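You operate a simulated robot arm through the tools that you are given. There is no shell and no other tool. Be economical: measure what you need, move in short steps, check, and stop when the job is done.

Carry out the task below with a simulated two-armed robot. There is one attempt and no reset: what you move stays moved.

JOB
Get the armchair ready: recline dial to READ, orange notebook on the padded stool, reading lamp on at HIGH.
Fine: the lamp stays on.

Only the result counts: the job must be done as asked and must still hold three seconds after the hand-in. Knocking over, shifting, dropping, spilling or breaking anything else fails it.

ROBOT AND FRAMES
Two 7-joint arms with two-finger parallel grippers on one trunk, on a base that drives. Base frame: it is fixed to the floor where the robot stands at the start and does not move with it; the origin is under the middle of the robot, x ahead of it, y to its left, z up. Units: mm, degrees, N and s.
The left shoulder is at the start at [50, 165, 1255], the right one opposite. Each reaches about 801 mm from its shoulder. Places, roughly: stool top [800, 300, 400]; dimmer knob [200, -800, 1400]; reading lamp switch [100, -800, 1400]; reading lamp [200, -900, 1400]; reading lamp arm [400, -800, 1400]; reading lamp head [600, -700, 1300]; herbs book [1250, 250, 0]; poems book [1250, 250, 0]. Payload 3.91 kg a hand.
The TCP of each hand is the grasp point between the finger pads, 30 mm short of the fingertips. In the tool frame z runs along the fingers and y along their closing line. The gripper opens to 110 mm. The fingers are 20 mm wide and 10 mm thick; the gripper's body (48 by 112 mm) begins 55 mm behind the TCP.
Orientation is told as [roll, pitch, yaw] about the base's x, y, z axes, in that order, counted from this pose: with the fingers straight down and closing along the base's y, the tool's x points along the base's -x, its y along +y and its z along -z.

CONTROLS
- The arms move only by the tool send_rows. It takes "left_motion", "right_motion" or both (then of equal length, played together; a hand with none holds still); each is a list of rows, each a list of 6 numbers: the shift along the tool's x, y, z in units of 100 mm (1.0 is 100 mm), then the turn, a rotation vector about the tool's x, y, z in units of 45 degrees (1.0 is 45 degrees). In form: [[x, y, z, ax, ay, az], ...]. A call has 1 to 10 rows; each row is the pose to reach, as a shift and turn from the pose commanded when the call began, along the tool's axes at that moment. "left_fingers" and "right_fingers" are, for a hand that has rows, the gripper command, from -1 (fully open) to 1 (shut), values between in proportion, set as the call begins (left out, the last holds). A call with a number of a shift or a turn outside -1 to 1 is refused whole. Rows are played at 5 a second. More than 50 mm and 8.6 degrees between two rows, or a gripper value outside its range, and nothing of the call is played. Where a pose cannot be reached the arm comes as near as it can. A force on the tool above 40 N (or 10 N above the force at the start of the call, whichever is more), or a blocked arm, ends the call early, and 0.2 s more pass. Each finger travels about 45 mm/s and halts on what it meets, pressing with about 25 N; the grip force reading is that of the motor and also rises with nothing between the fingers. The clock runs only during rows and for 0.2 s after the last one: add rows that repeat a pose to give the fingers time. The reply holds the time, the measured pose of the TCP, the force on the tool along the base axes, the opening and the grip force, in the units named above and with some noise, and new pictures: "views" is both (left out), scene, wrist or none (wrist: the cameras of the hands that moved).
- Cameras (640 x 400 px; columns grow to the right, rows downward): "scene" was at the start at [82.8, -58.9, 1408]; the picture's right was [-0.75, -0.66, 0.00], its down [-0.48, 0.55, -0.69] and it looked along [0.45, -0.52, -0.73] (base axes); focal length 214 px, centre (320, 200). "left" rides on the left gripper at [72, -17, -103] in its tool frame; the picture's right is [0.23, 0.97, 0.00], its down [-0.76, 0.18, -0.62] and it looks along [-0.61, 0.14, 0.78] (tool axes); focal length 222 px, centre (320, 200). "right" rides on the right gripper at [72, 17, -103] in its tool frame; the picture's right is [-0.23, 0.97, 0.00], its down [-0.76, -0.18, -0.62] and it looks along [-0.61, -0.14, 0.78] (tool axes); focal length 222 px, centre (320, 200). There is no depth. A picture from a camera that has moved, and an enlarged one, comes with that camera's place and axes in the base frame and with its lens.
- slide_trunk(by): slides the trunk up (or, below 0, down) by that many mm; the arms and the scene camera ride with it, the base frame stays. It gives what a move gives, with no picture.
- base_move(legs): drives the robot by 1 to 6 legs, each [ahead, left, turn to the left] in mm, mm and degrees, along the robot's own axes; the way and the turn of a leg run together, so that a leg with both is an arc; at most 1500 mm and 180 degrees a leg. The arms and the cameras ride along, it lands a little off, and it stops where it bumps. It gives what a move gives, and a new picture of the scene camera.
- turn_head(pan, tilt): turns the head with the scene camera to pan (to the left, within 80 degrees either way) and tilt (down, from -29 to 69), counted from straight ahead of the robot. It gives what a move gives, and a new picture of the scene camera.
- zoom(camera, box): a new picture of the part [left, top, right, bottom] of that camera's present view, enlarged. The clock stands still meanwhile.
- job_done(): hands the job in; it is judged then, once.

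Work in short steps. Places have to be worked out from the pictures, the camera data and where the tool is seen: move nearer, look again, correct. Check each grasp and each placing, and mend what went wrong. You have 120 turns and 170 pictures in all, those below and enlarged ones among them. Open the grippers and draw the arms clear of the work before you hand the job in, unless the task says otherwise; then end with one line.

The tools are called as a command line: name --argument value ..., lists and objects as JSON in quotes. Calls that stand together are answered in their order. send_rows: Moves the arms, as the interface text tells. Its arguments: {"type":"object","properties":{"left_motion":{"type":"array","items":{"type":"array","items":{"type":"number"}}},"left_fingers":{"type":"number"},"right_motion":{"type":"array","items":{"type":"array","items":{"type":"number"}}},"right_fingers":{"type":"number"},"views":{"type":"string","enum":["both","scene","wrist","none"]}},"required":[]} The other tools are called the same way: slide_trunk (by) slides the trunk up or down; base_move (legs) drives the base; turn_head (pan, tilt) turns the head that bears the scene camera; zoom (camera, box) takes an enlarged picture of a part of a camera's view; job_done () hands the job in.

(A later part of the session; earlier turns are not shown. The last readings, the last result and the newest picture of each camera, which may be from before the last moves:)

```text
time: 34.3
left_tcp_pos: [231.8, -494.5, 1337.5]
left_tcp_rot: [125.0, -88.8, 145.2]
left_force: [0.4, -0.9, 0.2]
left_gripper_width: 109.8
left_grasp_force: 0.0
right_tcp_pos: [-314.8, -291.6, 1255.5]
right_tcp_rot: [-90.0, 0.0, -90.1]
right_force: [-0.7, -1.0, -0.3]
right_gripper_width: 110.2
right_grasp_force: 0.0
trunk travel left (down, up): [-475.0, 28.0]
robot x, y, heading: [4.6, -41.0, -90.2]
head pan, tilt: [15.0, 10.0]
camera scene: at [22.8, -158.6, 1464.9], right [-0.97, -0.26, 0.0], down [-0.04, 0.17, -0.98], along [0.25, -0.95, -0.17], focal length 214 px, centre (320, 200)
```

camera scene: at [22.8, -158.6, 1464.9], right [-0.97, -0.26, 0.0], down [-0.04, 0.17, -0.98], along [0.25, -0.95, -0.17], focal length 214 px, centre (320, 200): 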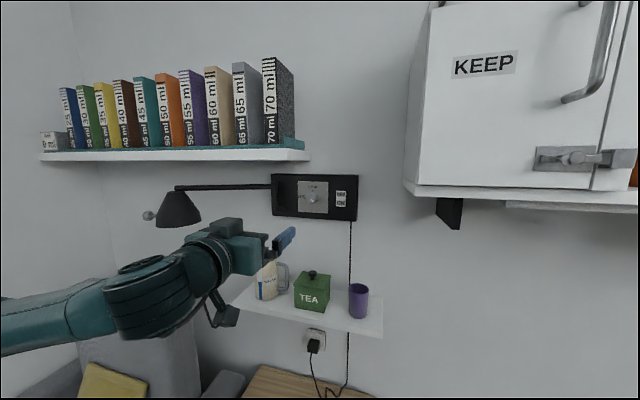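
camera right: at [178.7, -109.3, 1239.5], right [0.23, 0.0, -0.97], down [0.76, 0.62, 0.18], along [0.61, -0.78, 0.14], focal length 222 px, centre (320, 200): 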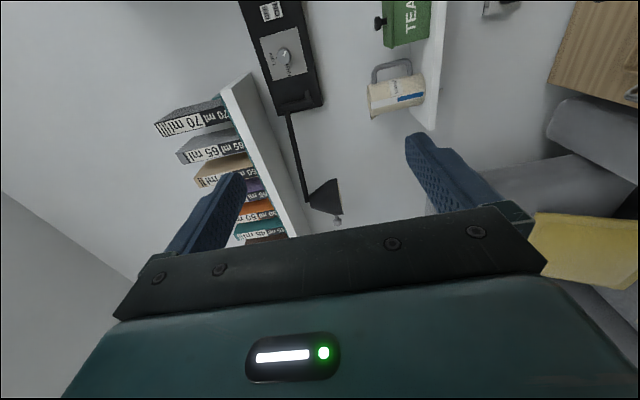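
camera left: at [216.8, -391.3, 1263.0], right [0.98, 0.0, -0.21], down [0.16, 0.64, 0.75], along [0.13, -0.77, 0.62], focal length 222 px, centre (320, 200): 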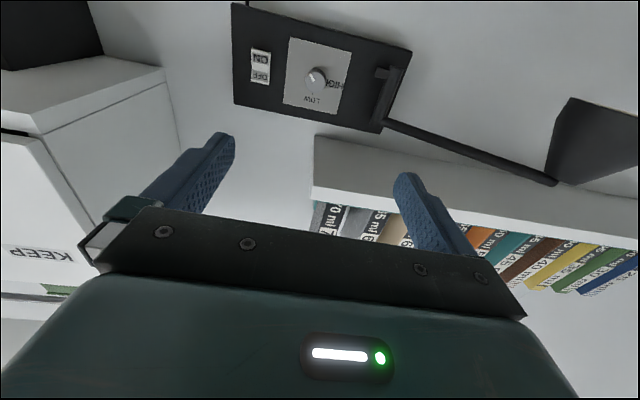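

The left hand now points at the wall. I zoom both views to locate the knob and its pointer exactly.

zoom --camera "left" --box '[230, 0, 420, 130]'

zoom --camera "scene" --box '[250, 150, 370, 225]'

```text
3.08 times, centred on (325, 65) of left
camera zoom: at [215.9, -391.5, 1262.9], right [0.98, 0.0, -0.21], down [0.16, 0.63, 0.76], along [0.13, -0.77, 0.62], focal length 684 px, centre (305, 615)
```

zoom: 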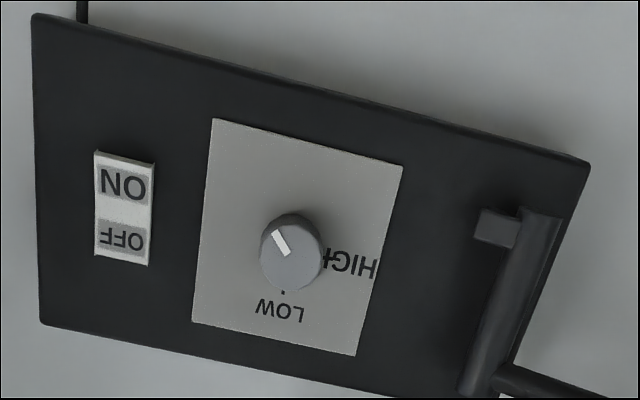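

```text
5.33 times, centred on (310, 188) of scene
camera zoom: at [22.8, -158.6, 1464.9], right [-0.97, -0.26, 0.0], down [-0.04, 0.17, -0.98], along [0.25, -0.95, -0.17], focal length 1144 px, centre (373, 267)
```

zoom: 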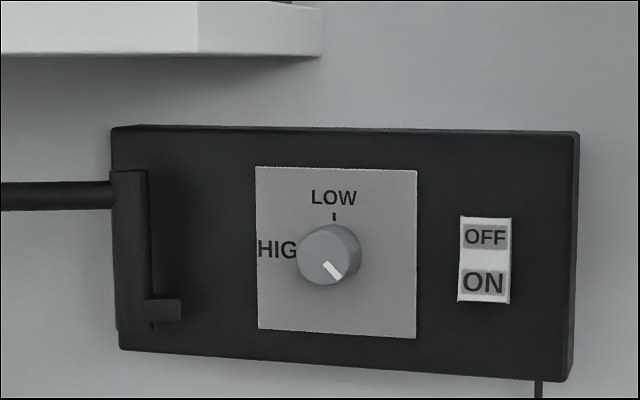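

Triangulated: knob face centre ≈ [229, -823, 1349], diameter ≈ 36 mm; it must turn about 140° clockwise. I advance while pre-rotating the hand counter-clockwise ~70° and narrow the fingers to 60 mm.

send_rows --left_motion '[[-0.02, 0, 0.17, 0, 0, -0.17], [-0.04, -0.01, 0.34, 0, 0, -0.34], [-0.06, -0.02, 0.5, 0, 0, -0.5], [-0.08, -0.03, 0.67, 0, 0, -0.67], [-0.1, -0.03, 0.84, 0, 0, -0.84], [-0.11, -0.03, 1, 0, 0, -1]]' --left_fingers -0.1 --views "none"

send_rows --left_motion '[[0, 0, 0.25, 0, 0, -0.15], [0, 0, 0.5, 0, 0, -0.3], [0, 0, 0.75, 0, 0, -0.45], [0, 0, 1, 0, 0, -0.55]]' --views "both"

```text
time: 35.7
left_tcp_pos: [231.2, -592.9, 1351.0]
left_tcp_rot: [-91.1, -45.9, 0.9]
left_force: [0.5, -0.7, 0.4]
left_gripper_width: 60.6
left_grasp_force: 0.1
right_tcp_pos: [-314.6, -291.2, 1255.8]
right_tcp_rot: [-90.1, 0.0, -90.2]
right_force: [0.3, 0.3, -0.4]
right_gripper_width: 109.8
right_grasp_force: 0.1
trunk travel left (down, up): [-475.0, 28.0]
robot x, y, heading: [-4.5, -41.1, -90.3]
head pan, tilt: [15.0, 10.0]
```

```text
time: 36.7
left_tcp_pos: [232.6, -695.0, 1351.4]
left_tcp_rot: [-90.4, -21.2, 0.1]
left_force: [0.3, -0.3, 0.1]
left_gripper_width: 60.5
left_grasp_force: 0.1
right_tcp_pos: [-314.6, -293.2, 1255.6]
right_tcp_rot: [-90.0, 0.1, -90.1]
right_force: [-0.5, -0.7, -0.8]
right_gripper_width: 110.3
right_grasp_force: 0.0
trunk travel left (down, up): [-475.0, 28.0]
robot x, y, heading: [-2.8, -41.6, -90.1]
head pan, tilt: [15.0, 10.0]
camera scene: at [22.9, -159.1, 1464.9], right [-0.97, -0.26, 0.0], down [-0.04, 0.17, -0.98], along [0.25, -0.95, -0.17], focal length 214 px, centre (320, 200)
camera left: at [158.0, -591.3, 1338.1], right [0.14, -0.01, -0.99], down [0.77, 0.62, 0.1], along [0.62, -0.78, 0.09], focal length 222 px, centre (320, 200)
```

scene: 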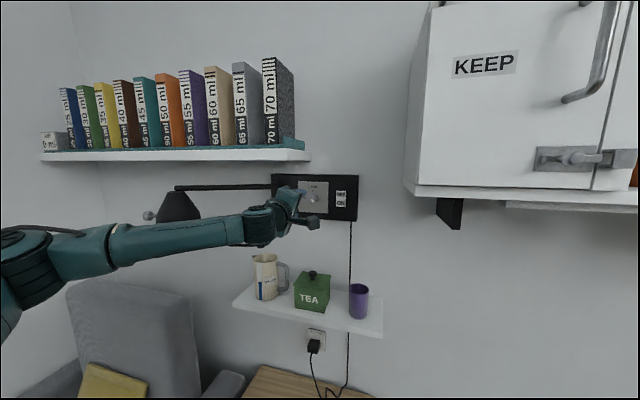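
left: 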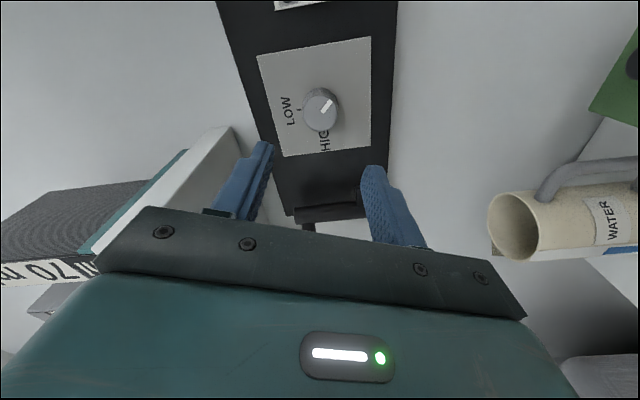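

The wrist view agrees: knob at ≈ [226, -823, 1348]. I correct sideways by 7 mm and advance 100 mm.

send_rows --left_motion '[[0.06, 0, 0.3, 0, 0, 0], [0.06, 0, 0.6, 0, 0, 0], [0.06, 0, 0.85, 0, 0, 0], [0.06, 0, 1, 0, 0, 0]]' --views "wrist"

```text
time: 37.7
left_tcp_pos: [225.9, -794.6, 1349.5]
left_tcp_rot: [-90.7, -21.3, 0.4]
left_force: [-0.4, -0.2, -0.1]
left_gripper_width: 60.4
left_grasp_force: 0.1
left hand out of reach, approached as far as the arm can: row 1, 2
right_tcp_pos: [-313.9, -291.9, 1254.7]
right_tcp_rot: [-90.0, 0.1, -90.1]
right_force: [-0.3, -0.4, 0.0]
right_gripper_width: 110.2
right_grasp_force: 0.1
trunk travel left (down, up): [-475.0, 28.0]
robot x, y, heading: [-4.7, -41.2, -90.1]
head pan, tilt: [15.0, 10.0]
camera left: at [152.5, -692.3, 1336.1], right [0.14, -0.01, -0.99], down [0.77, 0.63, 0.1], along [0.62, -0.78, 0.1], focal length 222 px, centre (320, 200)
```

left: 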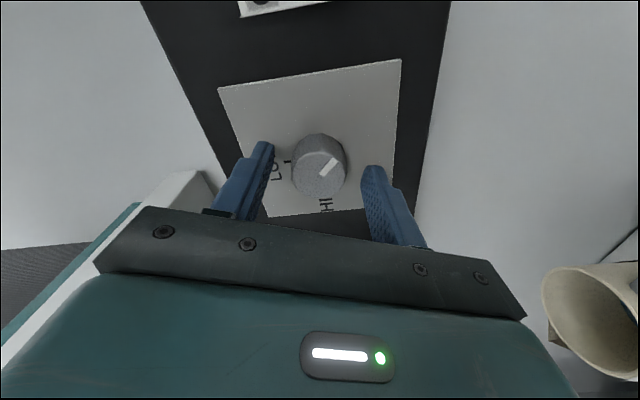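

Alignment is good; I advance 13 mm more and close on the knob.

send_rows --left_motion '[[-0.03, 0.01, 0.07, 0, 0, 0], [-0.03, 0.01, 0.13, 0, 0, 0], [-0.03, 0.01, 0.13, 0, 0, 0]]' --views "wrist"

send_rows --left_motion '[[0, 0, 0, 0, 0, 0], [0, 0, 0, 0, 0, 0], [0, 0, 0, 0, 0, 0], [0, 0, 0, 0, 0, 0]]' --left_fingers 1 --views "wrist"

```text
time: 38.6
left_tcp_pos: [228.9, -801.3, 1352.3]
left_tcp_rot: [-90.6, -21.2, 0.1]
left_force: [1.0, 28.1, -2.2]
left_gripper_width: 61.8
left_grasp_force: 1.4
right_tcp_pos: [-315.7, -286.7, 1256.2]
right_tcp_rot: [-90.0, -0.2, -90.0]
right_force: [-0.1, 0.9, 0.0]
right_gripper_width: 109.8
right_grasp_force: 0.2
trunk travel left (down, up): [-475.0, 28.0]
robot x, y, heading: [-1.4, -39.1, -90.1]
head pan, tilt: [15.0, 10.0]
stopped in row 3 (left hand): the force on the tool passed its limit (the readings are from after the stop); the commanded pose is now the measured one
camera left: at [155.6, -698.0, 1338.5], right [0.14, -0.01, -0.99], down [0.78, 0.62, 0.1], along [0.62, -0.78, 0.1], focal length 222 px, centre (320, 200)
```

left: 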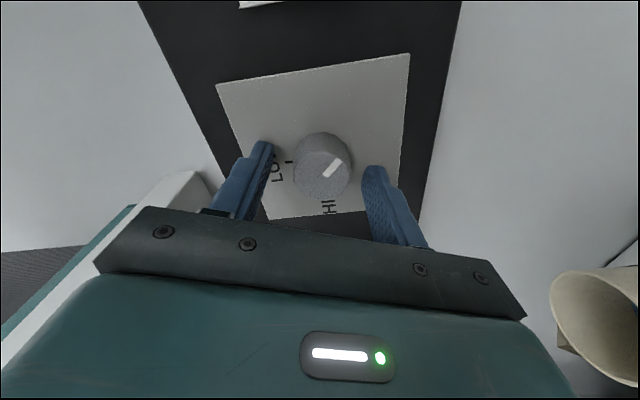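

```text
time: 39.1
left_tcp_pos: [228.4, -801.7, 1351.1]
left_tcp_rot: [-90.7, -21.1, 0.2]
left_force: [1.6, 17.3, 6.7]
left_gripper_width: 36.0
left_grasp_force: 18.0
right_tcp_pos: [-314.7, -287.5, 1257.1]
right_tcp_rot: [-89.9, -0.2, -90.0]
right_force: [0.4, -0.4, -0.2]
right_gripper_width: 109.8
right_grasp_force: 0.1
trunk travel left (down, up): [-475.0, 28.0]
robot x, y, heading: [-0.7, -36.2, -90.1]
head pan, tilt: [15.0, 10.0]
stopped in row 2 (left hand): the force on the tool passed its limit (the readings are from after the stop); the commanded pose is now the measured one
camera left: at [155.4, -698.2, 1338.5], right [0.14, -0.01, -0.99], down [0.77, 0.62, 0.1], along [0.62, -0.78, 0.1], focal length 222 px, centre (320, 200)
```

left: 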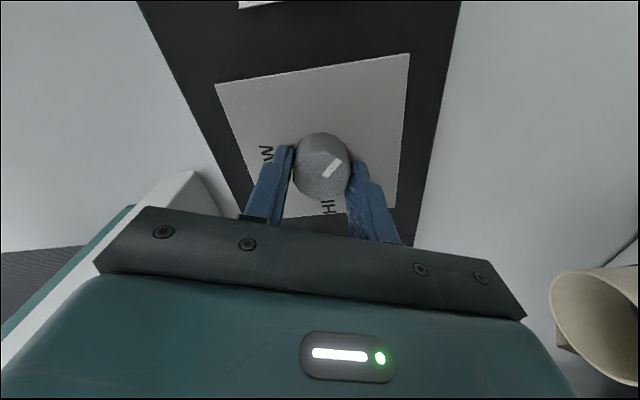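

Gripped (36 mm). The tips touched the plate, so I back off 3 mm and turn clockwise by 45°.

send_rows --left_motion '[[0, 0, -0.03, 0, 0, 0.05], [0, 0, -0.03, 0, 0, 0.2], [0, 0, -0.03, 0, 0, 0.35], [0, 0, -0.03, 0, 0, 0.5], [0, 0, -0.03, 0, 0, 0.65], [0, 0, -0.03, 0, 0, 0.8], [0, 0, -0.03, 0, 0, 0.95]]' --views "wrist"

```text
time: 40.7
left_tcp_pos: [226.4, -800.9, 1354.1]
left_tcp_rot: [-92.0, -64.2, 1.7]
left_force: [-1.6, -12.2, 26.2]
left_gripper_width: 35.4
left_grasp_force: 44.6
right_tcp_pos: [-315.8, -289.1, 1255.6]
right_tcp_rot: [-89.9, -0.1, -89.9]
right_force: [0.3, 0.2, 0.0]
right_gripper_width: 109.9
right_grasp_force: 0.1
trunk travel left (down, up): [-475.0, 28.0]
robot x, y, heading: [-0.6, -39.2, -90.2]
head pan, tilt: [15.0, 10.0]
camera left: at [180.3, -698.6, 1292.4], right [0.78, -0.01, -0.63], down [0.49, 0.63, 0.6], along [0.39, -0.78, 0.5], focal length 222 px, centre (320, 200)
```

left: 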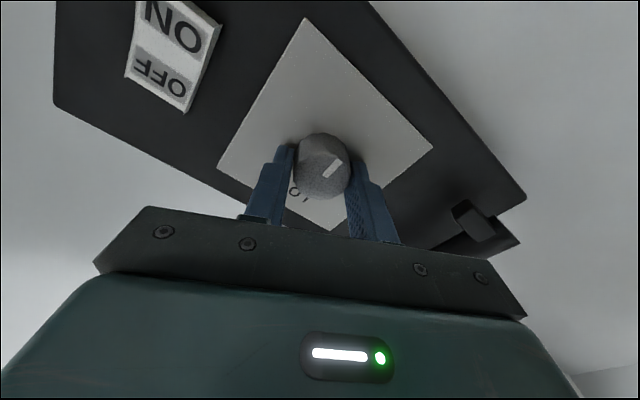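

The knob turned with the hand. The knob pushes the hand upward (26 N), so I relieve 3 mm up and turn another 43°.

send_rows --left_motion '[[-0.03, 0, 0, 0, 0, 0], [-0.03, 0, 0, 0, 0, 0.15], [-0.03, 0, 0, 0, 0, 0.3], [-0.03, 0, 0, 0, 0, 0.45], [-0.03, 0, 0, 0, 0, 0.6], [-0.03, 0, 0, 0, 0, 0.75], [-0.03, 0, 0, 0, 0, 0.9]]' --views "wrist"

```text
time: 42.3
left_tcp_pos: [225.1, -801.9, 1352.8]
left_tcp_rot: [92.2, -75.3, 177.6]
left_force: [-12.5, -6.5, 18.2]
left_gripper_width: 35.4
left_grasp_force: 45.2
right_tcp_pos: [-318.0, -290.1, 1255.6]
right_tcp_rot: [-89.8, -0.1, -90.0]
right_force: [0.2, 0.0, -0.1]
right_gripper_width: 109.8
right_grasp_force: 0.1
trunk travel left (down, up): [-475.0, 28.0]
robot x, y, heading: [-1.8, -38.4, -90.1]
head pan, tilt: [15.0, 10.0]
camera left: at [227.5, -698.3, 1276.4], right [1.0, -0.01, 0.03], down [-0.02, 0.63, 0.78], along [-0.02, -0.78, 0.63], focal length 222 px, centre (320, 200)
```

left: 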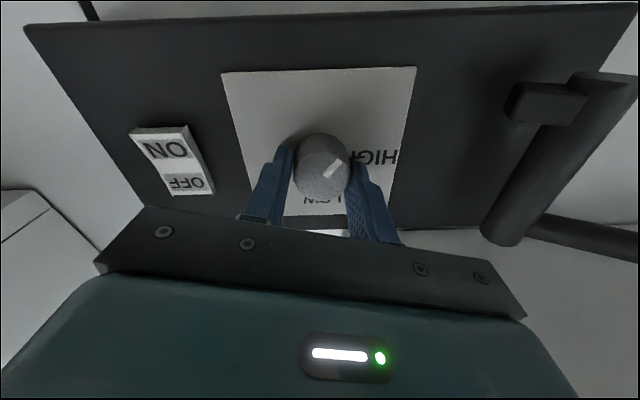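

The pointer now faces lower-left, about 55° short of HIGH. I continue with small relief.

send_rows --left_motion '[[-0.02, -0.02, 0, 0, 0, 0.1], [-0.02, -0.02, 0, 0, 0, 0.25], [-0.02, -0.02, 0, 0, 0, 0.4], [-0.02, -0.02, 0, 0, 0, 0.55], [-0.02, -0.02, 0, 0, 0, 0.7], [-0.02, -0.02, 0, 0, 0, 0.85], [-0.02, -0.02, 0, 0, 0, 1]]' --views "wrist"

```text
time: 43.9
left_tcp_pos: [223.7, -799.7, 1351.7]
left_tcp_rot: [90.3, -30.2, 179.5]
left_force: [-15.5, 6.4, 8.5]
left_gripper_width: 35.5
left_grasp_force: 44.9
right_tcp_pos: [-317.4, -288.7, 1255.4]
right_tcp_rot: [-89.7, 0.0, -90.0]
right_force: [0.6, -0.4, 0.0]
right_gripper_width: 110.1
right_grasp_force: 0.0
trunk travel left (down, up): [-475.0, 28.0]
robot x, y, heading: [-3.6, -39.3, -90.2]
head pan, tilt: [15.0, 10.0]
camera left: at [277.8, -698.2, 1298.7], right [0.69, 0.0, 0.73], down [-0.56, 0.63, 0.53], along [-0.46, -0.78, 0.43], focal length 222 px, centre (320, 200)
```

left: 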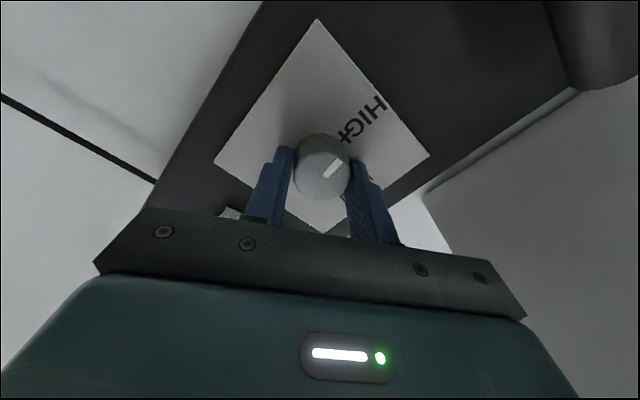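

The pointer nearly faces HIGH; I enlarge to judge.

zoom --camera "left" --box '[270, 80, 400, 220]'

zoom --camera "scene" --box '[250, 150, 370, 225]'

```text
2.86 times, centred on (335, 150) of left
camera zoom: at [277.8, -698.2, 1298.7], right [0.69, 0.0, 0.73], down [-0.56, 0.63, 0.53], along [-0.46, -0.78, 0.43], focal length 635 px, centre (277, 343)
```

zoom: 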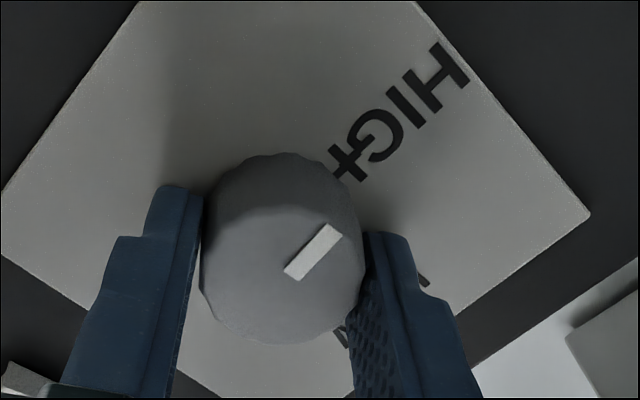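

```text
5.33 times, centred on (310, 188) of scene
camera zoom: at [19.6, -154.5, 1465.3], right [-0.97, -0.26, 0.0], down [-0.04, 0.17, -0.99], along [0.25, -0.95, -0.17], focal length 1144 px, centre (373, 267)
```

zoom: 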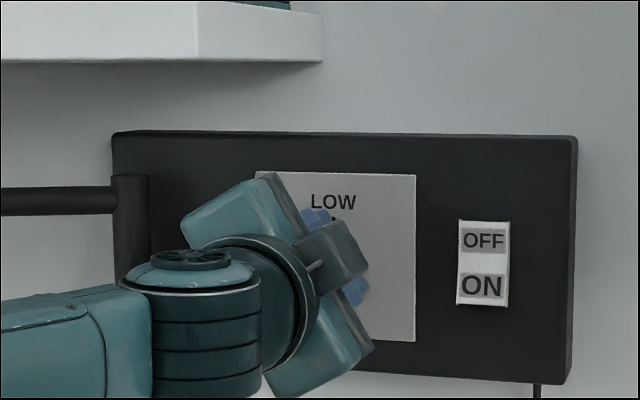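

The pointer is about 6° short of HIGH. I turn 6° more, then open the fingers.

send_rows --left_motion '[[0, 0, 0, 0, 0, 0.07], [0, 0, 0, 0, 0, 0.14], [0, 0, 0, 0, 0, 0.14]]' --views "none"

send_rows --left_motion '[[0, 0, 0, 0, 0, 0], [0, 0, 0, 0, 0, 0], [0, 0, 0, 0, 0, 0], [0, 0, -0.2, 0, 0, 0], [0, 0, -0.5, 0, 0, 0], [0, 0, -0.9, 0, 0, 0]]' --left_fingers -0.1 --views "wrist"

zoom --camera "left" --box '[240, 40, 400, 180]'

```text
time: 44.7
left_tcp_pos: [222.3, -801.7, 1351.4]
left_tcp_rot: [90.2, -24.1, 179.6]
left_force: [-16.5, 6.5, 7.9]
left_gripper_width: 35.4
left_grasp_force: 45.2
right_tcp_pos: [-317.5, -288.9, 1254.4]
right_tcp_rot: [-89.8, -0.1, -90.0]
right_force: [0.0, 0.8, 0.0]
right_gripper_width: 110.1
right_grasp_force: 0.0
trunk travel left (down, up): [-475.0, 28.0]
robot x, y, heading: [-4.8, -37.8, -89.9]
head pan, tilt: [15.0, 10.0]
```

```text
time: 46.1
left_tcp_pos: [226.7, -711.4, 1347.3]
left_tcp_rot: [90.0, -24.2, 180.0]
left_force: [0.4, 0.0, 0.4]
left_gripper_width: 60.3
left_grasp_force: 0.0
right_tcp_pos: [-314.2, -291.6, 1256.2]
right_tcp_rot: [-90.0, 0.1, -90.0]
right_force: [0.1, 0.7, -0.1]
right_gripper_width: 110.0
right_grasp_force: 0.1
trunk travel left (down, up): [-475.0, 28.0]
robot x, y, heading: [-3.6, -36.5, -89.9]
head pan, tilt: [15.0, 10.0]
camera left: at [287.1, -607.7, 1300.8], right [0.61, 0.0, 0.8], down [-0.62, 0.62, 0.47], along [-0.5, -0.78, 0.38], focal length 222 px, centre (320, 200)
```

left: 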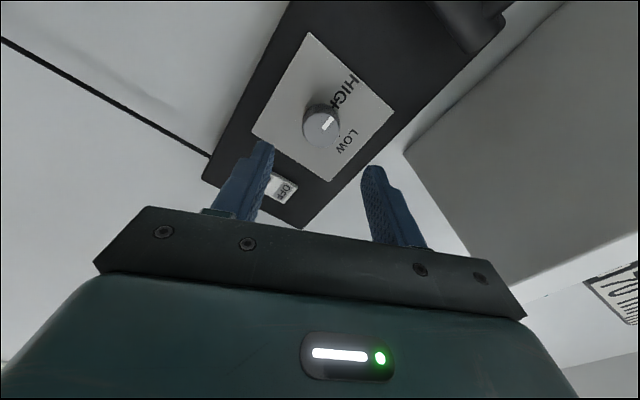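

```text
2.86 times, centred on (320, 110) of left
camera zoom: at [287.1, -607.7, 1300.8], right [0.61, 0.0, 0.8], down [-0.62, 0.62, 0.47], along [-0.5, -0.78, 0.38], focal length 635 px, centre (320, 457)
```

zoom: 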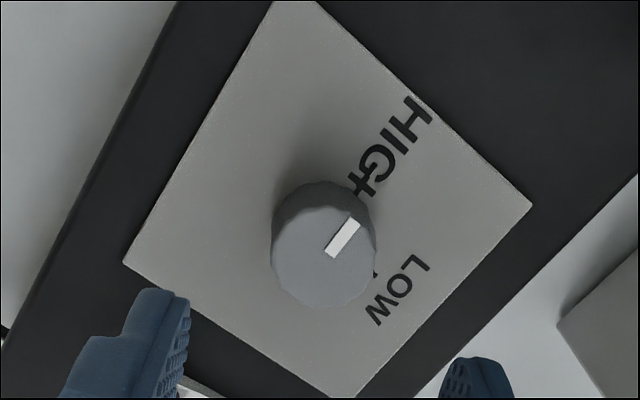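

The pointer is now parallel to the HIGH label: the dimmer is at HIGH. Next the switch: ON half ≈ [131, -835, 1334]. I close the fingers and move in front of it.

send_rows --left_motion '[[-0.2, -0.13, 0, 0, 0, 0], [-0.4, -0.26, 0, 0, 0, 0], [-0.6, -0.4, 0, 0, 0, 0], [-0.81, -0.53, 0, 0, 0, 0], [-0.81, -0.53, 0.3, 0, 0, 0], [-0.81, -0.53, 0.6, 0, 0, 0]]' --left_fingers 1 --views "wrist"

zoom --camera "scene" --box '[250, 150, 370, 225]'

```text
time: 47.5
left_tcp_pos: [130.6, -774.4, 1332.1]
left_tcp_rot: [90.0, -24.1, 179.9]
left_force: [-0.6, -0.1, -0.5]
left_gripper_width: 0.3
left_grasp_force: 24.7
right_tcp_pos: [-315.3, -290.9, 1256.0]
right_tcp_rot: [-89.9, 0.0, -90.0]
right_force: [-0.6, 0.5, -0.1]
right_gripper_width: 109.9
right_grasp_force: 0.0
trunk travel left (down, up): [-475.0, 28.0]
robot x, y, heading: [0.2, -39.6, -90.0]
head pan, tilt: [15.0, 10.0]
camera left: at [190.9, -671.4, 1286.5], right [0.61, 0.0, 0.8], down [-0.62, 0.62, 0.47], along [-0.5, -0.78, 0.38], focal length 222 px, centre (320, 200)
```

left: 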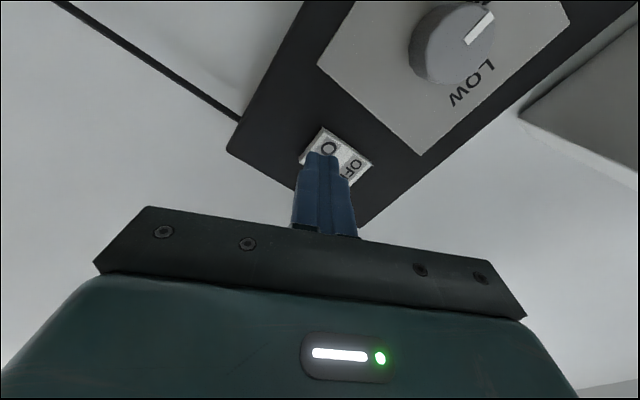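

```text
5.33 times, centred on (310, 188) of scene
camera zoom: at [22.7, -157.9, 1464.9], right [-0.97, -0.26, 0.0], down [-0.04, 0.17, -0.98], along [0.25, -0.95, -0.17], focal length 1144 px, centre (373, 267)
```

zoom: 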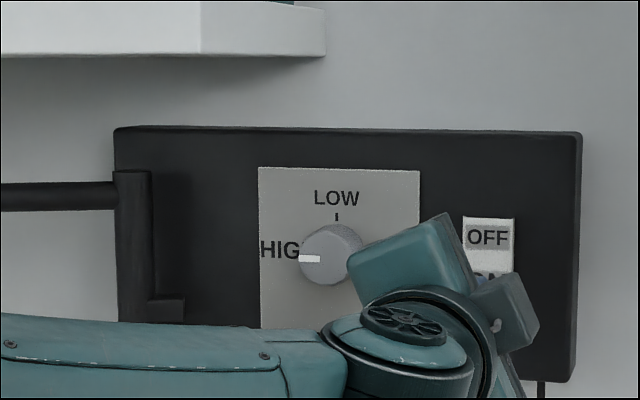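

Aligned on the ON half. I press forward in small steps.

send_rows --left_motion '[[0, 0, 0.1, 0, 0, 0], [0, 0, 0.2, 0, 0, 0], [0, 0, 0.25, 0, 0, 0], [0, 0, 0.3, 0, 0, 0], [0, 0, 0.35, 0, 0, 0], [0, 0, 0.4, 0, 0, 0]]' --views "both"

```text
time: 48.6
left_tcp_pos: [131.0, -795.1, 1332.2]
left_tcp_rot: [89.9, -24.2, 179.8]
left_force: [4.4, 27.5, -1.0]
left_gripper_width: 0.0
left_grasp_force: 25.0
right_tcp_pos: [-313.4, -286.1, 1257.2]
right_tcp_rot: [-90.0, -0.3, -89.9]
right_force: [-0.6, -0.1, 0.7]
right_gripper_width: 110.0
right_grasp_force: 0.1
trunk travel left (down, up): [-475.0, 28.0]
robot x, y, heading: [-0.6, -38.7, -90.1]
head pan, tilt: [15.0, 10.0]
stopped in row 5 (left hand): the force on the tool passed its limit (the readings are from after the stop); the commanded pose is now the measured one
camera scene: at [24.4, -150.7, 1465.6], right [-0.97, -0.26, 0.0], down [-0.05, 0.16, -0.99], along [0.26, -0.95, -0.17], focal length 214 px, centre (320, 200)
camera left: at [190.6, -691.8, 1286.9], right [0.61, 0.0, 0.79], down [-0.62, 0.63, 0.48], along [-0.5, -0.78, 0.38], focal length 222 px, centre (320, 200)
```

scene: 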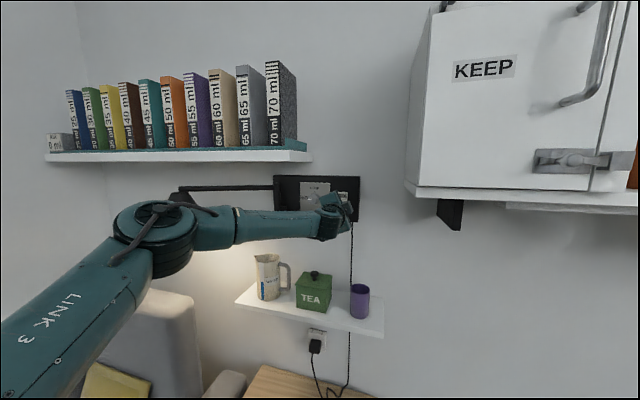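
left: 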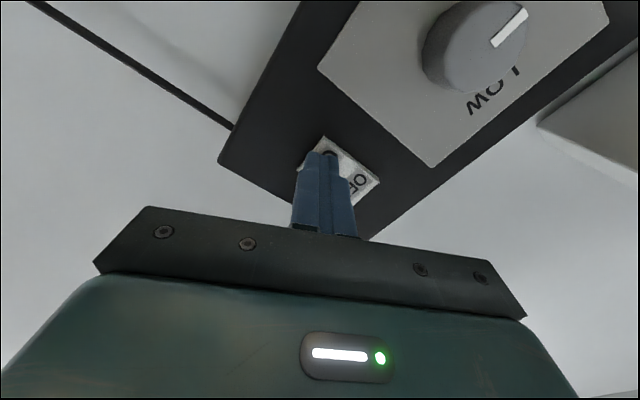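

The lamp is lit. I retract the left hand from the wall and verify the panel.

send_rows --left_motion '[[0, 0, -0.3, 0, 0, 0], [0, 0, -0.65, 0, 0, 0], [0, 0, -1, 0, 0, 0]]' --views "none"

send_rows --left_motion '[[0.1, -0.1, -0.3, 0, 0, 0], [0.2, -0.3, -0.65, 0, 0, 0], [0.3, -0.5, -1, 0, 0, 0]]' --views "none"

zoom --camera "scene" --box '[140, 140, 380, 290]'

```text
time: 49.4
left_tcp_pos: [128.5, -700.7, 1331.2]
left_tcp_rot: [89.7, -24.3, 179.9]
left_force: [0.2, -0.5, 0.5]
left_gripper_width: 0.0
left_grasp_force: 25.3
right_tcp_pos: [-313.7, -289.8, 1256.6]
right_tcp_rot: [-90.0, 0.0, -90.0]
right_force: [0.1, 0.4, -0.4]
right_gripper_width: 110.0
right_grasp_force: 0.1
trunk travel left (down, up): [-475.0, 28.0]
robot x, y, heading: [-3.0, -37.8, -90.0]
head pan, tilt: [15.0, 10.0]
```

```text
time: 50.2
left_tcp_pos: [138.2, -600.4, 1272.4]
left_tcp_rot: [89.4, -24.1, -179.6]
left_force: [-0.2, -0.1, 0.2]
left_gripper_width: 0.2
left_grasp_force: 25.0
right_tcp_pos: [-314.1, -291.1, 1256.3]
right_tcp_rot: [-90.1, 0.0, -89.9]
right_force: [0.1, -0.5, 0.0]
right_gripper_width: 110.3
right_grasp_force: 0.0
trunk travel left (down, up): [-475.0, 28.0]
robot x, y, heading: [-2.3, -34.7, -89.7]
head pan, tilt: [15.0, 10.0]
```

```text
2.67 times, centred on (260, 215) of scene
camera zoom: at [23.9, -156.5, 1465.0], right [-0.97, -0.26, 0.0], down [-0.05, 0.17, -0.98], along [0.26, -0.95, -0.17], focal length 572 px, centre (480, 160)
```

zoom: 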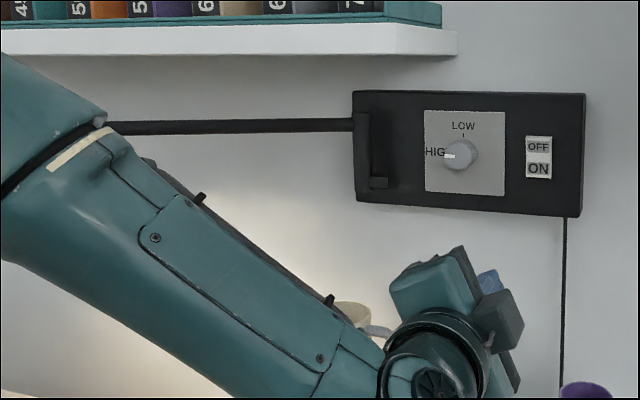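

Lamp confirmed: HIGH, ON pressed, light on. Next I bring the left arm back from the wall and unfold the right hand to point down.

send_rows --left_motion '[[0, 0, -0.35, 0, 0, 0], [0, 0, -0.7, 0, 0, 0], [0, 0, -1, 0, 0, 0], [0, 0, -1, 0, 0, -0.17], [0, 0, -1, 0, 0, -0.34], [0, 0, -1, 0, 0, -0.5], [0, 0, -1, 0, 0, -0.67], [0, 0, -1, 0, 0, -0.84], [0, 0, -1, 0, 0, -1]]' --right_motion '[[-0.15, 0, 0, -0.17, 0, 0], [-0.3, 0, 0, -0.34, 0, 0], [-0.45, 0, 0, -0.5, 0, 0], [-0.6, 0, 0, -0.67, 0, 0], [-0.75, 0, 0, -0.84, 0, 0], [-0.9, 0, 0, -1, 0, 0], [-0.9, 0, 0, -1, 0, 0], [-0.9, 0, 0, -1, 0, 0], [-0.9, 0, 0, -1, 0, 0]]' --views "none"

send_rows --right_motion '[[-0.1, 0, 0, -0.17, 0, 0], [-0.2, 0, 0, -0.34, 0, 0], [-0.3, 0, 0, -0.5, 0, 0], [-0.4, 0, 0, -0.67, 0, 0], [-0.5, 0, 0, -0.84, 0, 0], [-0.6, 0, 0, -1, 0, 0]]' --views "wrist"

```text
time: 52.2
left_tcp_pos: [138.6, -501.6, 1272.8]
left_tcp_rot: [89.1, -69.3, -179.5]
left_force: [-0.4, 0.3, 0.3]
left_gripper_width: 0.0
left_grasp_force: 24.8
right_tcp_pos: [-314.9, -380.7, 1257.4]
right_tcp_rot: [-44.9, 0.1, -90.0]
right_force: [-0.7, 0.0, 0.4]
right_gripper_width: 109.8
right_grasp_force: 0.1
trunk travel left (down, up): [-475.0, 28.0]
robot x, y, heading: [-1.0, -38.4, -90.1]
head pan, tilt: [15.0, 10.0]
```

```text
time: 53.6
left_tcp_pos: [138.3, -502.4, 1274.3]
left_tcp_rot: [89.0, -69.0, -179.3]
left_force: [0.2, 0.0, -0.2]
left_gripper_width: 0.0
left_grasp_force: 24.9
right_tcp_pos: [-312.8, -442.1, 1256.0]
right_tcp_rot: [0.2, -0.1, -89.9]
right_force: [-0.5, 0.4, 1.0]
right_gripper_width: 110.0
right_grasp_force: 0.0
trunk travel left (down, up): [-475.0, 28.0]
robot x, y, heading: [1.6, -35.9, -90.1]
head pan, tilt: [15.0, 10.0]
camera right: at [-298.4, -368.5, 1359.4], right [0.97, -0.23, 0.0], down [-0.18, -0.76, 0.62], along [-0.14, -0.61, -0.78], focal length 222 px, centre (320, 200)
```

right: 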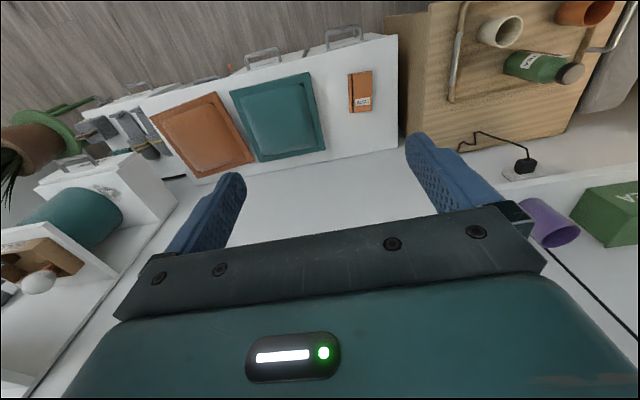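

The notebook is at ≈ [-195, -602, ~450]. I pull the left hand back 100 mm, then lower the trunk 400 mm.

send_rows --left_motion '[[0, 0, -0.35, 0, 0, 0], [0, 0, -0.7, 0, 0, 0], [0, 0, -1, 0, 0, 0]]' --left_fingers -0.5 --views "none"

turn_head --pan 0 --tilt 40

```text
time: 54.4
left_tcp_pos: [89.3, -458.0, 1286.9]
left_tcp_rot: [89.0, -69.1, -179.3]
left_force: [-0.9, 0.0, -0.5]
left_gripper_width: 68.6
left_grasp_force: 0.1
left hand out of reach, approached as far as the arm can: row 1, 2, 3
right_tcp_pos: [-315.2, -439.8, 1255.6]
right_tcp_rot: [0.1, 0.0, -89.9]
right_force: [-0.3, 0.3, 0.0]
right_gripper_width: 110.0
right_grasp_force: 0.0
trunk travel left (down, up): [-475.0, 28.0]
robot x, y, heading: [-1.1, -40.0, -90.2]
head pan, tilt: [15.0, 10.0]
```

```text
time: 55.3
left_tcp_pos: [90.3, -457.7, 1286.1]
left_tcp_rot: [89.0, -69.3, -179.3]
left_force: [1.2, -0.7, -0.1]
left_gripper_width: 82.5
left_grasp_force: 0.1
right_tcp_pos: [-315.0, -440.9, 1255.7]
right_tcp_rot: [0.0, 0.1, -90.0]
right_force: [0.1, -0.2, -0.2]
right_gripper_width: 110.0
right_grasp_force: 0.0
trunk travel left (down, up): [-475.0, 28.0]
robot x, y, heading: [0.1, -36.7, -90.1]
head pan, tilt: [0.0, 40.0]
camera scene: at [-0.8, -152.0, 1417.4], right [-1.0, 0.0, 0.0], down [0.0, 0.64, -0.77], along [0.0, -0.77, -0.64], focal length 214 px, centre (320, 200)
```

scene: 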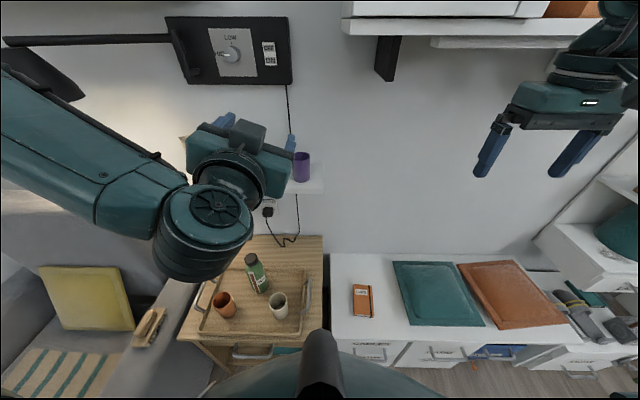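

Clearances look fine; I lower the trunk 400 mm.

slide_trunk --by -400

send_rows --right_motion '[[-0.2, 0.15, 0, 0, 0, 0], [-0.4, 0.3, 0, 0, 0, 0], [-0.6, 0.5, 0.2, 0, 0, 0], [-0.7, 0.75, 0.5, 0, 0, 0], [-0.7, 1, 0.8, 0, 0, 0]]' --views "both"

```text
time: 59.1
left_tcp_pos: [89.9, -459.1, 886.1]
left_tcp_rot: [89.0, -69.1, -179.2]
left_force: [-1.0, 0.9, -0.5]
left_gripper_width: 82.5
left_grasp_force: 0.1
right_tcp_pos: [-314.6, -441.4, 854.8]
right_tcp_rot: [0.0, 0.1, -90.1]
right_force: [0.3, -0.2, -0.2]
right_gripper_width: 109.9
right_grasp_force: 0.1
trunk travel left (down, up): [-75.0, 428.0]
robot x, y, heading: [-4.0, -35.8, -90.0]
head pan, tilt: [0.0, 40.0]
```

```text
time: 60.3
left_tcp_pos: [90.8, -457.7, 885.6]
left_tcp_rot: [89.1, -69.2, -179.3]
left_force: [0.5, 0.2, 0.1]
left_gripper_width: 82.5
left_grasp_force: 0.1
right_tcp_pos: [-214.3, -512.1, 776.7]
right_tcp_rot: [0.1, 0.0, -90.0]
right_force: [0.2, 0.3, -0.3]
right_gripper_width: 110.1
right_grasp_force: 0.0
trunk travel left (down, up): [-75.0, 428.0]
robot x, y, heading: [-3.4, -40.3, -89.9]
head pan, tilt: [0.0, 40.0]
camera scene: at [-0.8, -151.9, 1017.3], right [-1.0, 0.0, 0.0], down [0.0, 0.64, -0.77], along [0.0, -0.77, -0.64], focal length 214 px, centre (320, 200)
camera right: at [-197.8, -440.3, 880.7], right [0.97, -0.23, 0.0], down [-0.18, -0.76, 0.62], along [-0.14, -0.61, -0.78], focal length 222 px, centre (320, 200)
```

scene: 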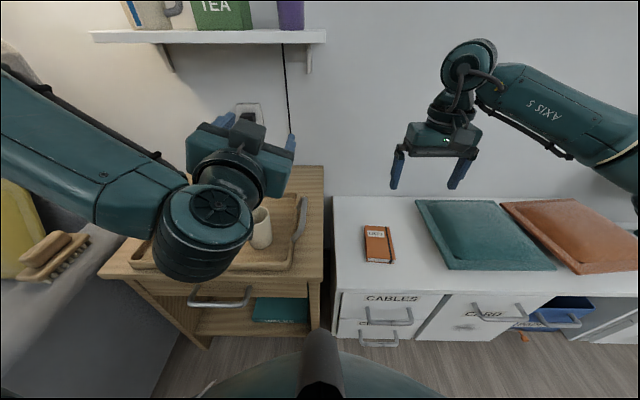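
right: 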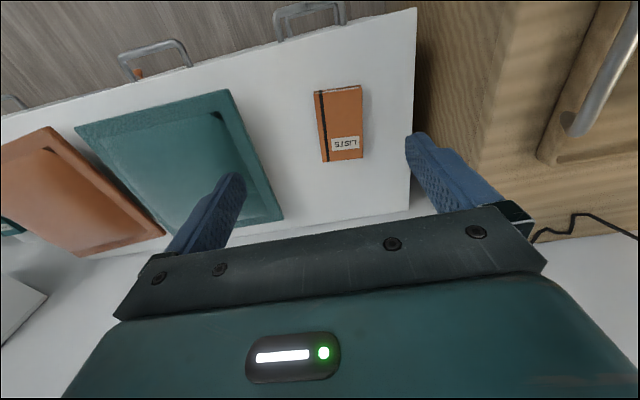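

The notebook's centre is ≈ [-195, -613, 439] (top), about 88 x 143 mm, turned ~ -6°. I move above it and descend partway.

send_rows --right_motion '[[-0.25, 0.05, 0.2, 0, 0, 0.05], [-0.5, 0.1, 0.4, 0, 0, 0.1], [-0.75, 0.15, 0.6, 0, 0, 0.13], [-1, 0.19, 0.8, 0, 0, 0.13], [-1, 0.19, 1, 0, 0, 0.13]]' --right_fingers -1 --views "none"

send_rows --right_motion '[[0, 0, 0.3, 0, 0, 0], [0, 0, 0.7, 0, 0, 0], [0, 0, 1, 0, 0, 0]]' --views "both"

```text
time: 61.5
left_tcp_pos: [90.9, -458.1, 885.8]
left_tcp_rot: [89.0, -69.2, -179.3]
left_force: [0.3, -0.9, 0.3]
left_gripper_width: 82.4
left_grasp_force: 0.1
right_tcp_pos: [-194.0, -609.6, 676.5]
right_tcp_rot: [0.0, 0.0, -95.8]
right_force: [-0.5, 0.2, -0.2]
right_gripper_width: 110.2
right_grasp_force: 0.0
trunk travel left (down, up): [-75.0, 428.0]
robot x, y, heading: [-2.1, -38.4, -90.0]
head pan, tilt: [0.0, 40.0]
```

```text
time: 62.3
left_tcp_pos: [91.0, -457.8, 886.9]
left_tcp_rot: [89.0, -69.3, -179.3]
left_force: [-0.9, 1.0, -0.5]
left_gripper_width: 82.5
left_grasp_force: 0.3
right_tcp_pos: [-195.7, -605.9, 575.4]
right_tcp_rot: [0.1, 0.1, -95.8]
right_force: [0.2, 1.0, -0.3]
right_gripper_width: 110.0
right_grasp_force: 0.1
trunk travel left (down, up): [-75.0, 428.0]
robot x, y, heading: [-2.4, -39.1, -90.2]
head pan, tilt: [0.0, 40.0]
camera scene: at [-0.8, -151.9, 1017.3], right [-1.0, 0.0, 0.0], down [0.0, 0.64, -0.77], along [0.0, -0.77, -0.64], focal length 214 px, centre (320, 200)
camera right: at [-172.5, -536.0, 680.2], right [0.95, -0.32, 0.0], down [-0.25, -0.74, 0.62], along [-0.2, -0.59, -0.78], focal length 222 px, centre (320, 200)
```

scene: 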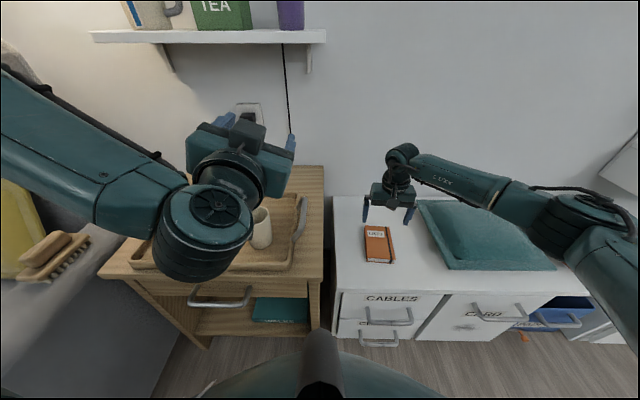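
right: 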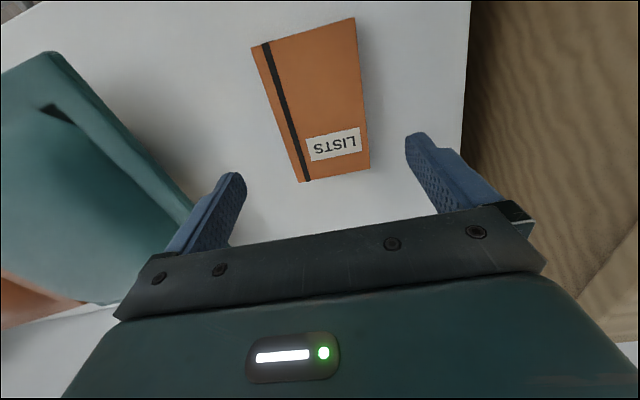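

Refined centre [-197, -612], width ~91 mm, fits the 110 mm opening. I descend 100 mm, aligned, and look.

send_rows --right_motion '[[-0.06, -0.01, 0.3, 0, 0, 0], [-0.06, -0.01, 0.6, 0, 0, 0], [-0.06, -0.01, 0.85, 0, 0, 0], [-0.06, -0.01, 1, 0, 0, 0]]' --views "wrist"

zoom --camera "scene" --box '[340, 180, 440, 280]'

```text
time: 63.3
left_tcp_pos: [89.5, -458.2, 886.5]
left_tcp_rot: [89.1, -69.1, -179.3]
left_force: [-1.0, 0.0, -0.6]
left_gripper_width: 82.5
left_grasp_force: 0.0
right_tcp_pos: [-197.3, -616.0, 476.3]
right_tcp_rot: [-0.1, 0.1, -95.8]
right_force: [-0.1, -0.6, 0.5]
right_gripper_width: 109.9
right_grasp_force: 0.0
trunk travel left (down, up): [-75.0, 428.0]
robot x, y, heading: [-1.1, -35.4, -89.9]
head pan, tilt: [0.0, 40.0]
camera right: at [-174.1, -544.3, 580.3], right [0.95, -0.33, 0.0], down [-0.25, -0.74, 0.62], along [-0.2, -0.59, -0.78], focal length 222 px, centre (320, 200)
```

right: 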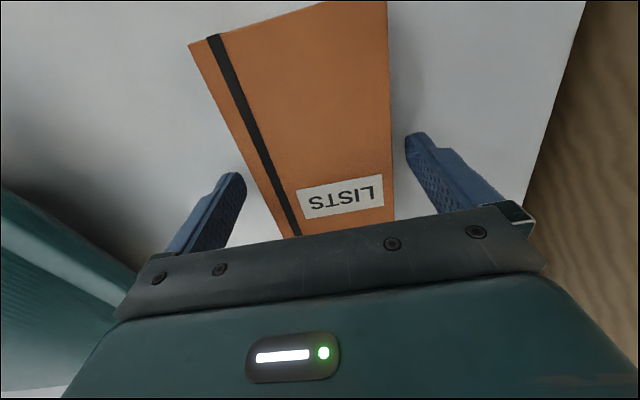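

```text
4.00 times, centred on (390, 230) of scene
camera zoom: at [-0.8, -151.9, 1017.3], right [-1.0, 0.0, 0.0], down [0.0, 0.64, -0.77], along [0.0, -0.77, -0.64], focal length 858 px, centre (40, 80)
```

zoom: 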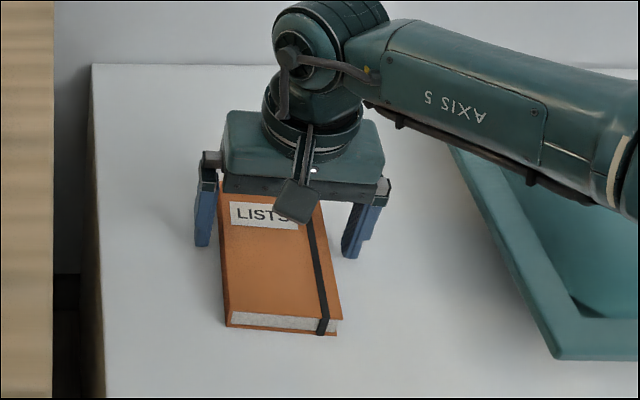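

Well aligned. I descend 20 mm and close on the notebook.

send_rows --right_motion '[[0.02, 0, 0.1, 0, 0, 0], [0.03, 0, 0.15, 0, 0, 0], [0.03, 0, 0.2, 0, 0, 0]]' --views "none"

send_rows --right_motion '[[0, 0, 0, 0, 0, 0], [0, 0, 0, 0, 0, 0], [0, 0, 0, 0, 0, 0], [0, 0, 0, 0, 0, 0]]' --right_fingers 1 --views "wrist"

```text
time: 64.0
left_tcp_pos: [90.5, -455.2, 886.1]
left_tcp_rot: [89.4, -69.1, -179.5]
left_force: [-0.5, -0.4, 0.1]
left_gripper_width: 82.6
left_grasp_force: 0.1
right_tcp_pos: [-198.0, -614.1, 470.3]
right_tcp_rot: [0.0, -0.1, -96.0]
right_force: [0.2, 12.3, 20.4]
right_gripper_width: 109.9
right_grasp_force: 0.2
trunk travel left (down, up): [-75.0, 428.0]
robot x, y, heading: [0.5, -39.5, -90.1]
head pan, tilt: [0.0, 40.0]
stopped in row 3 (right hand): the force on the tool passed its limit (the readings are from after the stop); the commanded pose is now the measured one
```

```text
time: 65.0
left_tcp_pos: [90.3, -457.3, 886.9]
left_tcp_rot: [89.5, -69.3, -179.8]
left_force: [-0.7, -0.1, -0.3]
left_gripper_width: 82.7
left_grasp_force: 0.0
right_tcp_pos: [-199.7, -616.4, 469.4]
right_tcp_rot: [0.0, -0.6, -96.0]
right_force: [-11.3, -4.6, 25.1]
right_gripper_width: 84.7
right_grasp_force: 24.9
trunk travel left (down, up): [-75.0, 428.0]
robot x, y, heading: [-0.7, -37.1, -90.1]
head pan, tilt: [0.0, 40.0]
camera right: at [-175.2, -544.5, 573.1], right [0.94, -0.33, 0.0], down [-0.26, -0.73, 0.63], along [-0.2, -0.6, -0.78], focal length 222 px, centre (320, 200)
```

right: 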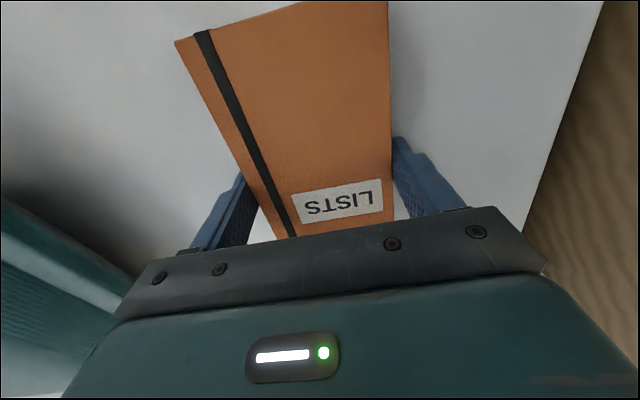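

Gripped at 84.7 mm (the bench top is at ~440). I lift 100 mm and check the hold.

send_rows --right_motion '[[0, 0, -0.1, 0, 0, 0], [0, 0, -0.4, 0, 0, 0], [0, 0, -0.7, 0, 0, 0], [0, 0, -1, 0, 0, 0]]' --views "both"

```text
time: 66.0
left_tcp_pos: [91.3, -457.9, 886.6]
left_tcp_rot: [88.9, -69.2, -179.3]
left_force: [-0.2, 0.1, -0.5]
left_gripper_width: 82.7
left_grasp_force: 0.1
right_tcp_pos: [-196.5, -613.3, 562.9]
right_tcp_rot: [0.1, 0.0, -95.9]
right_force: [0.1, 0.4, -1.1]
right_gripper_width: 84.4
right_grasp_force: 25.1
trunk travel left (down, up): [-75.0, 428.0]
robot x, y, heading: [-2.8, -37.9, -90.1]
head pan, tilt: [0.0, 40.0]
camera scene: at [-1.0, -151.9, 1017.2], right [-1.0, 0.0, 0.0], down [0.0, 0.64, -0.77], along [0.0, -0.77, -0.64], focal length 214 px, centre (320, 200)
camera right: at [-173.7, -541.9, 667.1], right [0.95, -0.33, 0.0], down [-0.26, -0.74, 0.62], along [-0.2, -0.59, -0.78], focal length 222 px, centre (320, 200)
```

scene: 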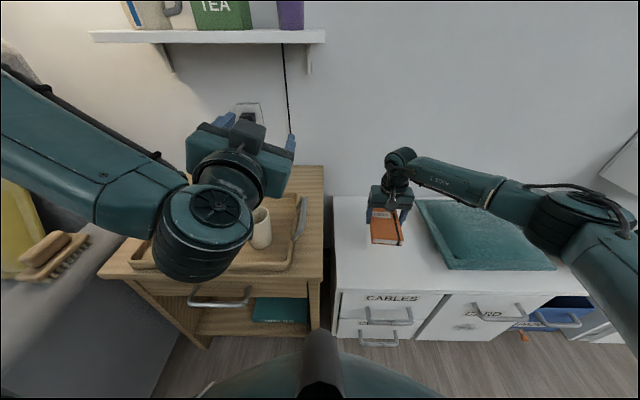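
right: 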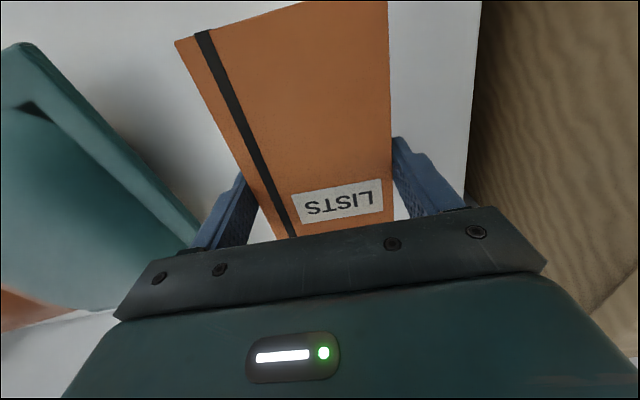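

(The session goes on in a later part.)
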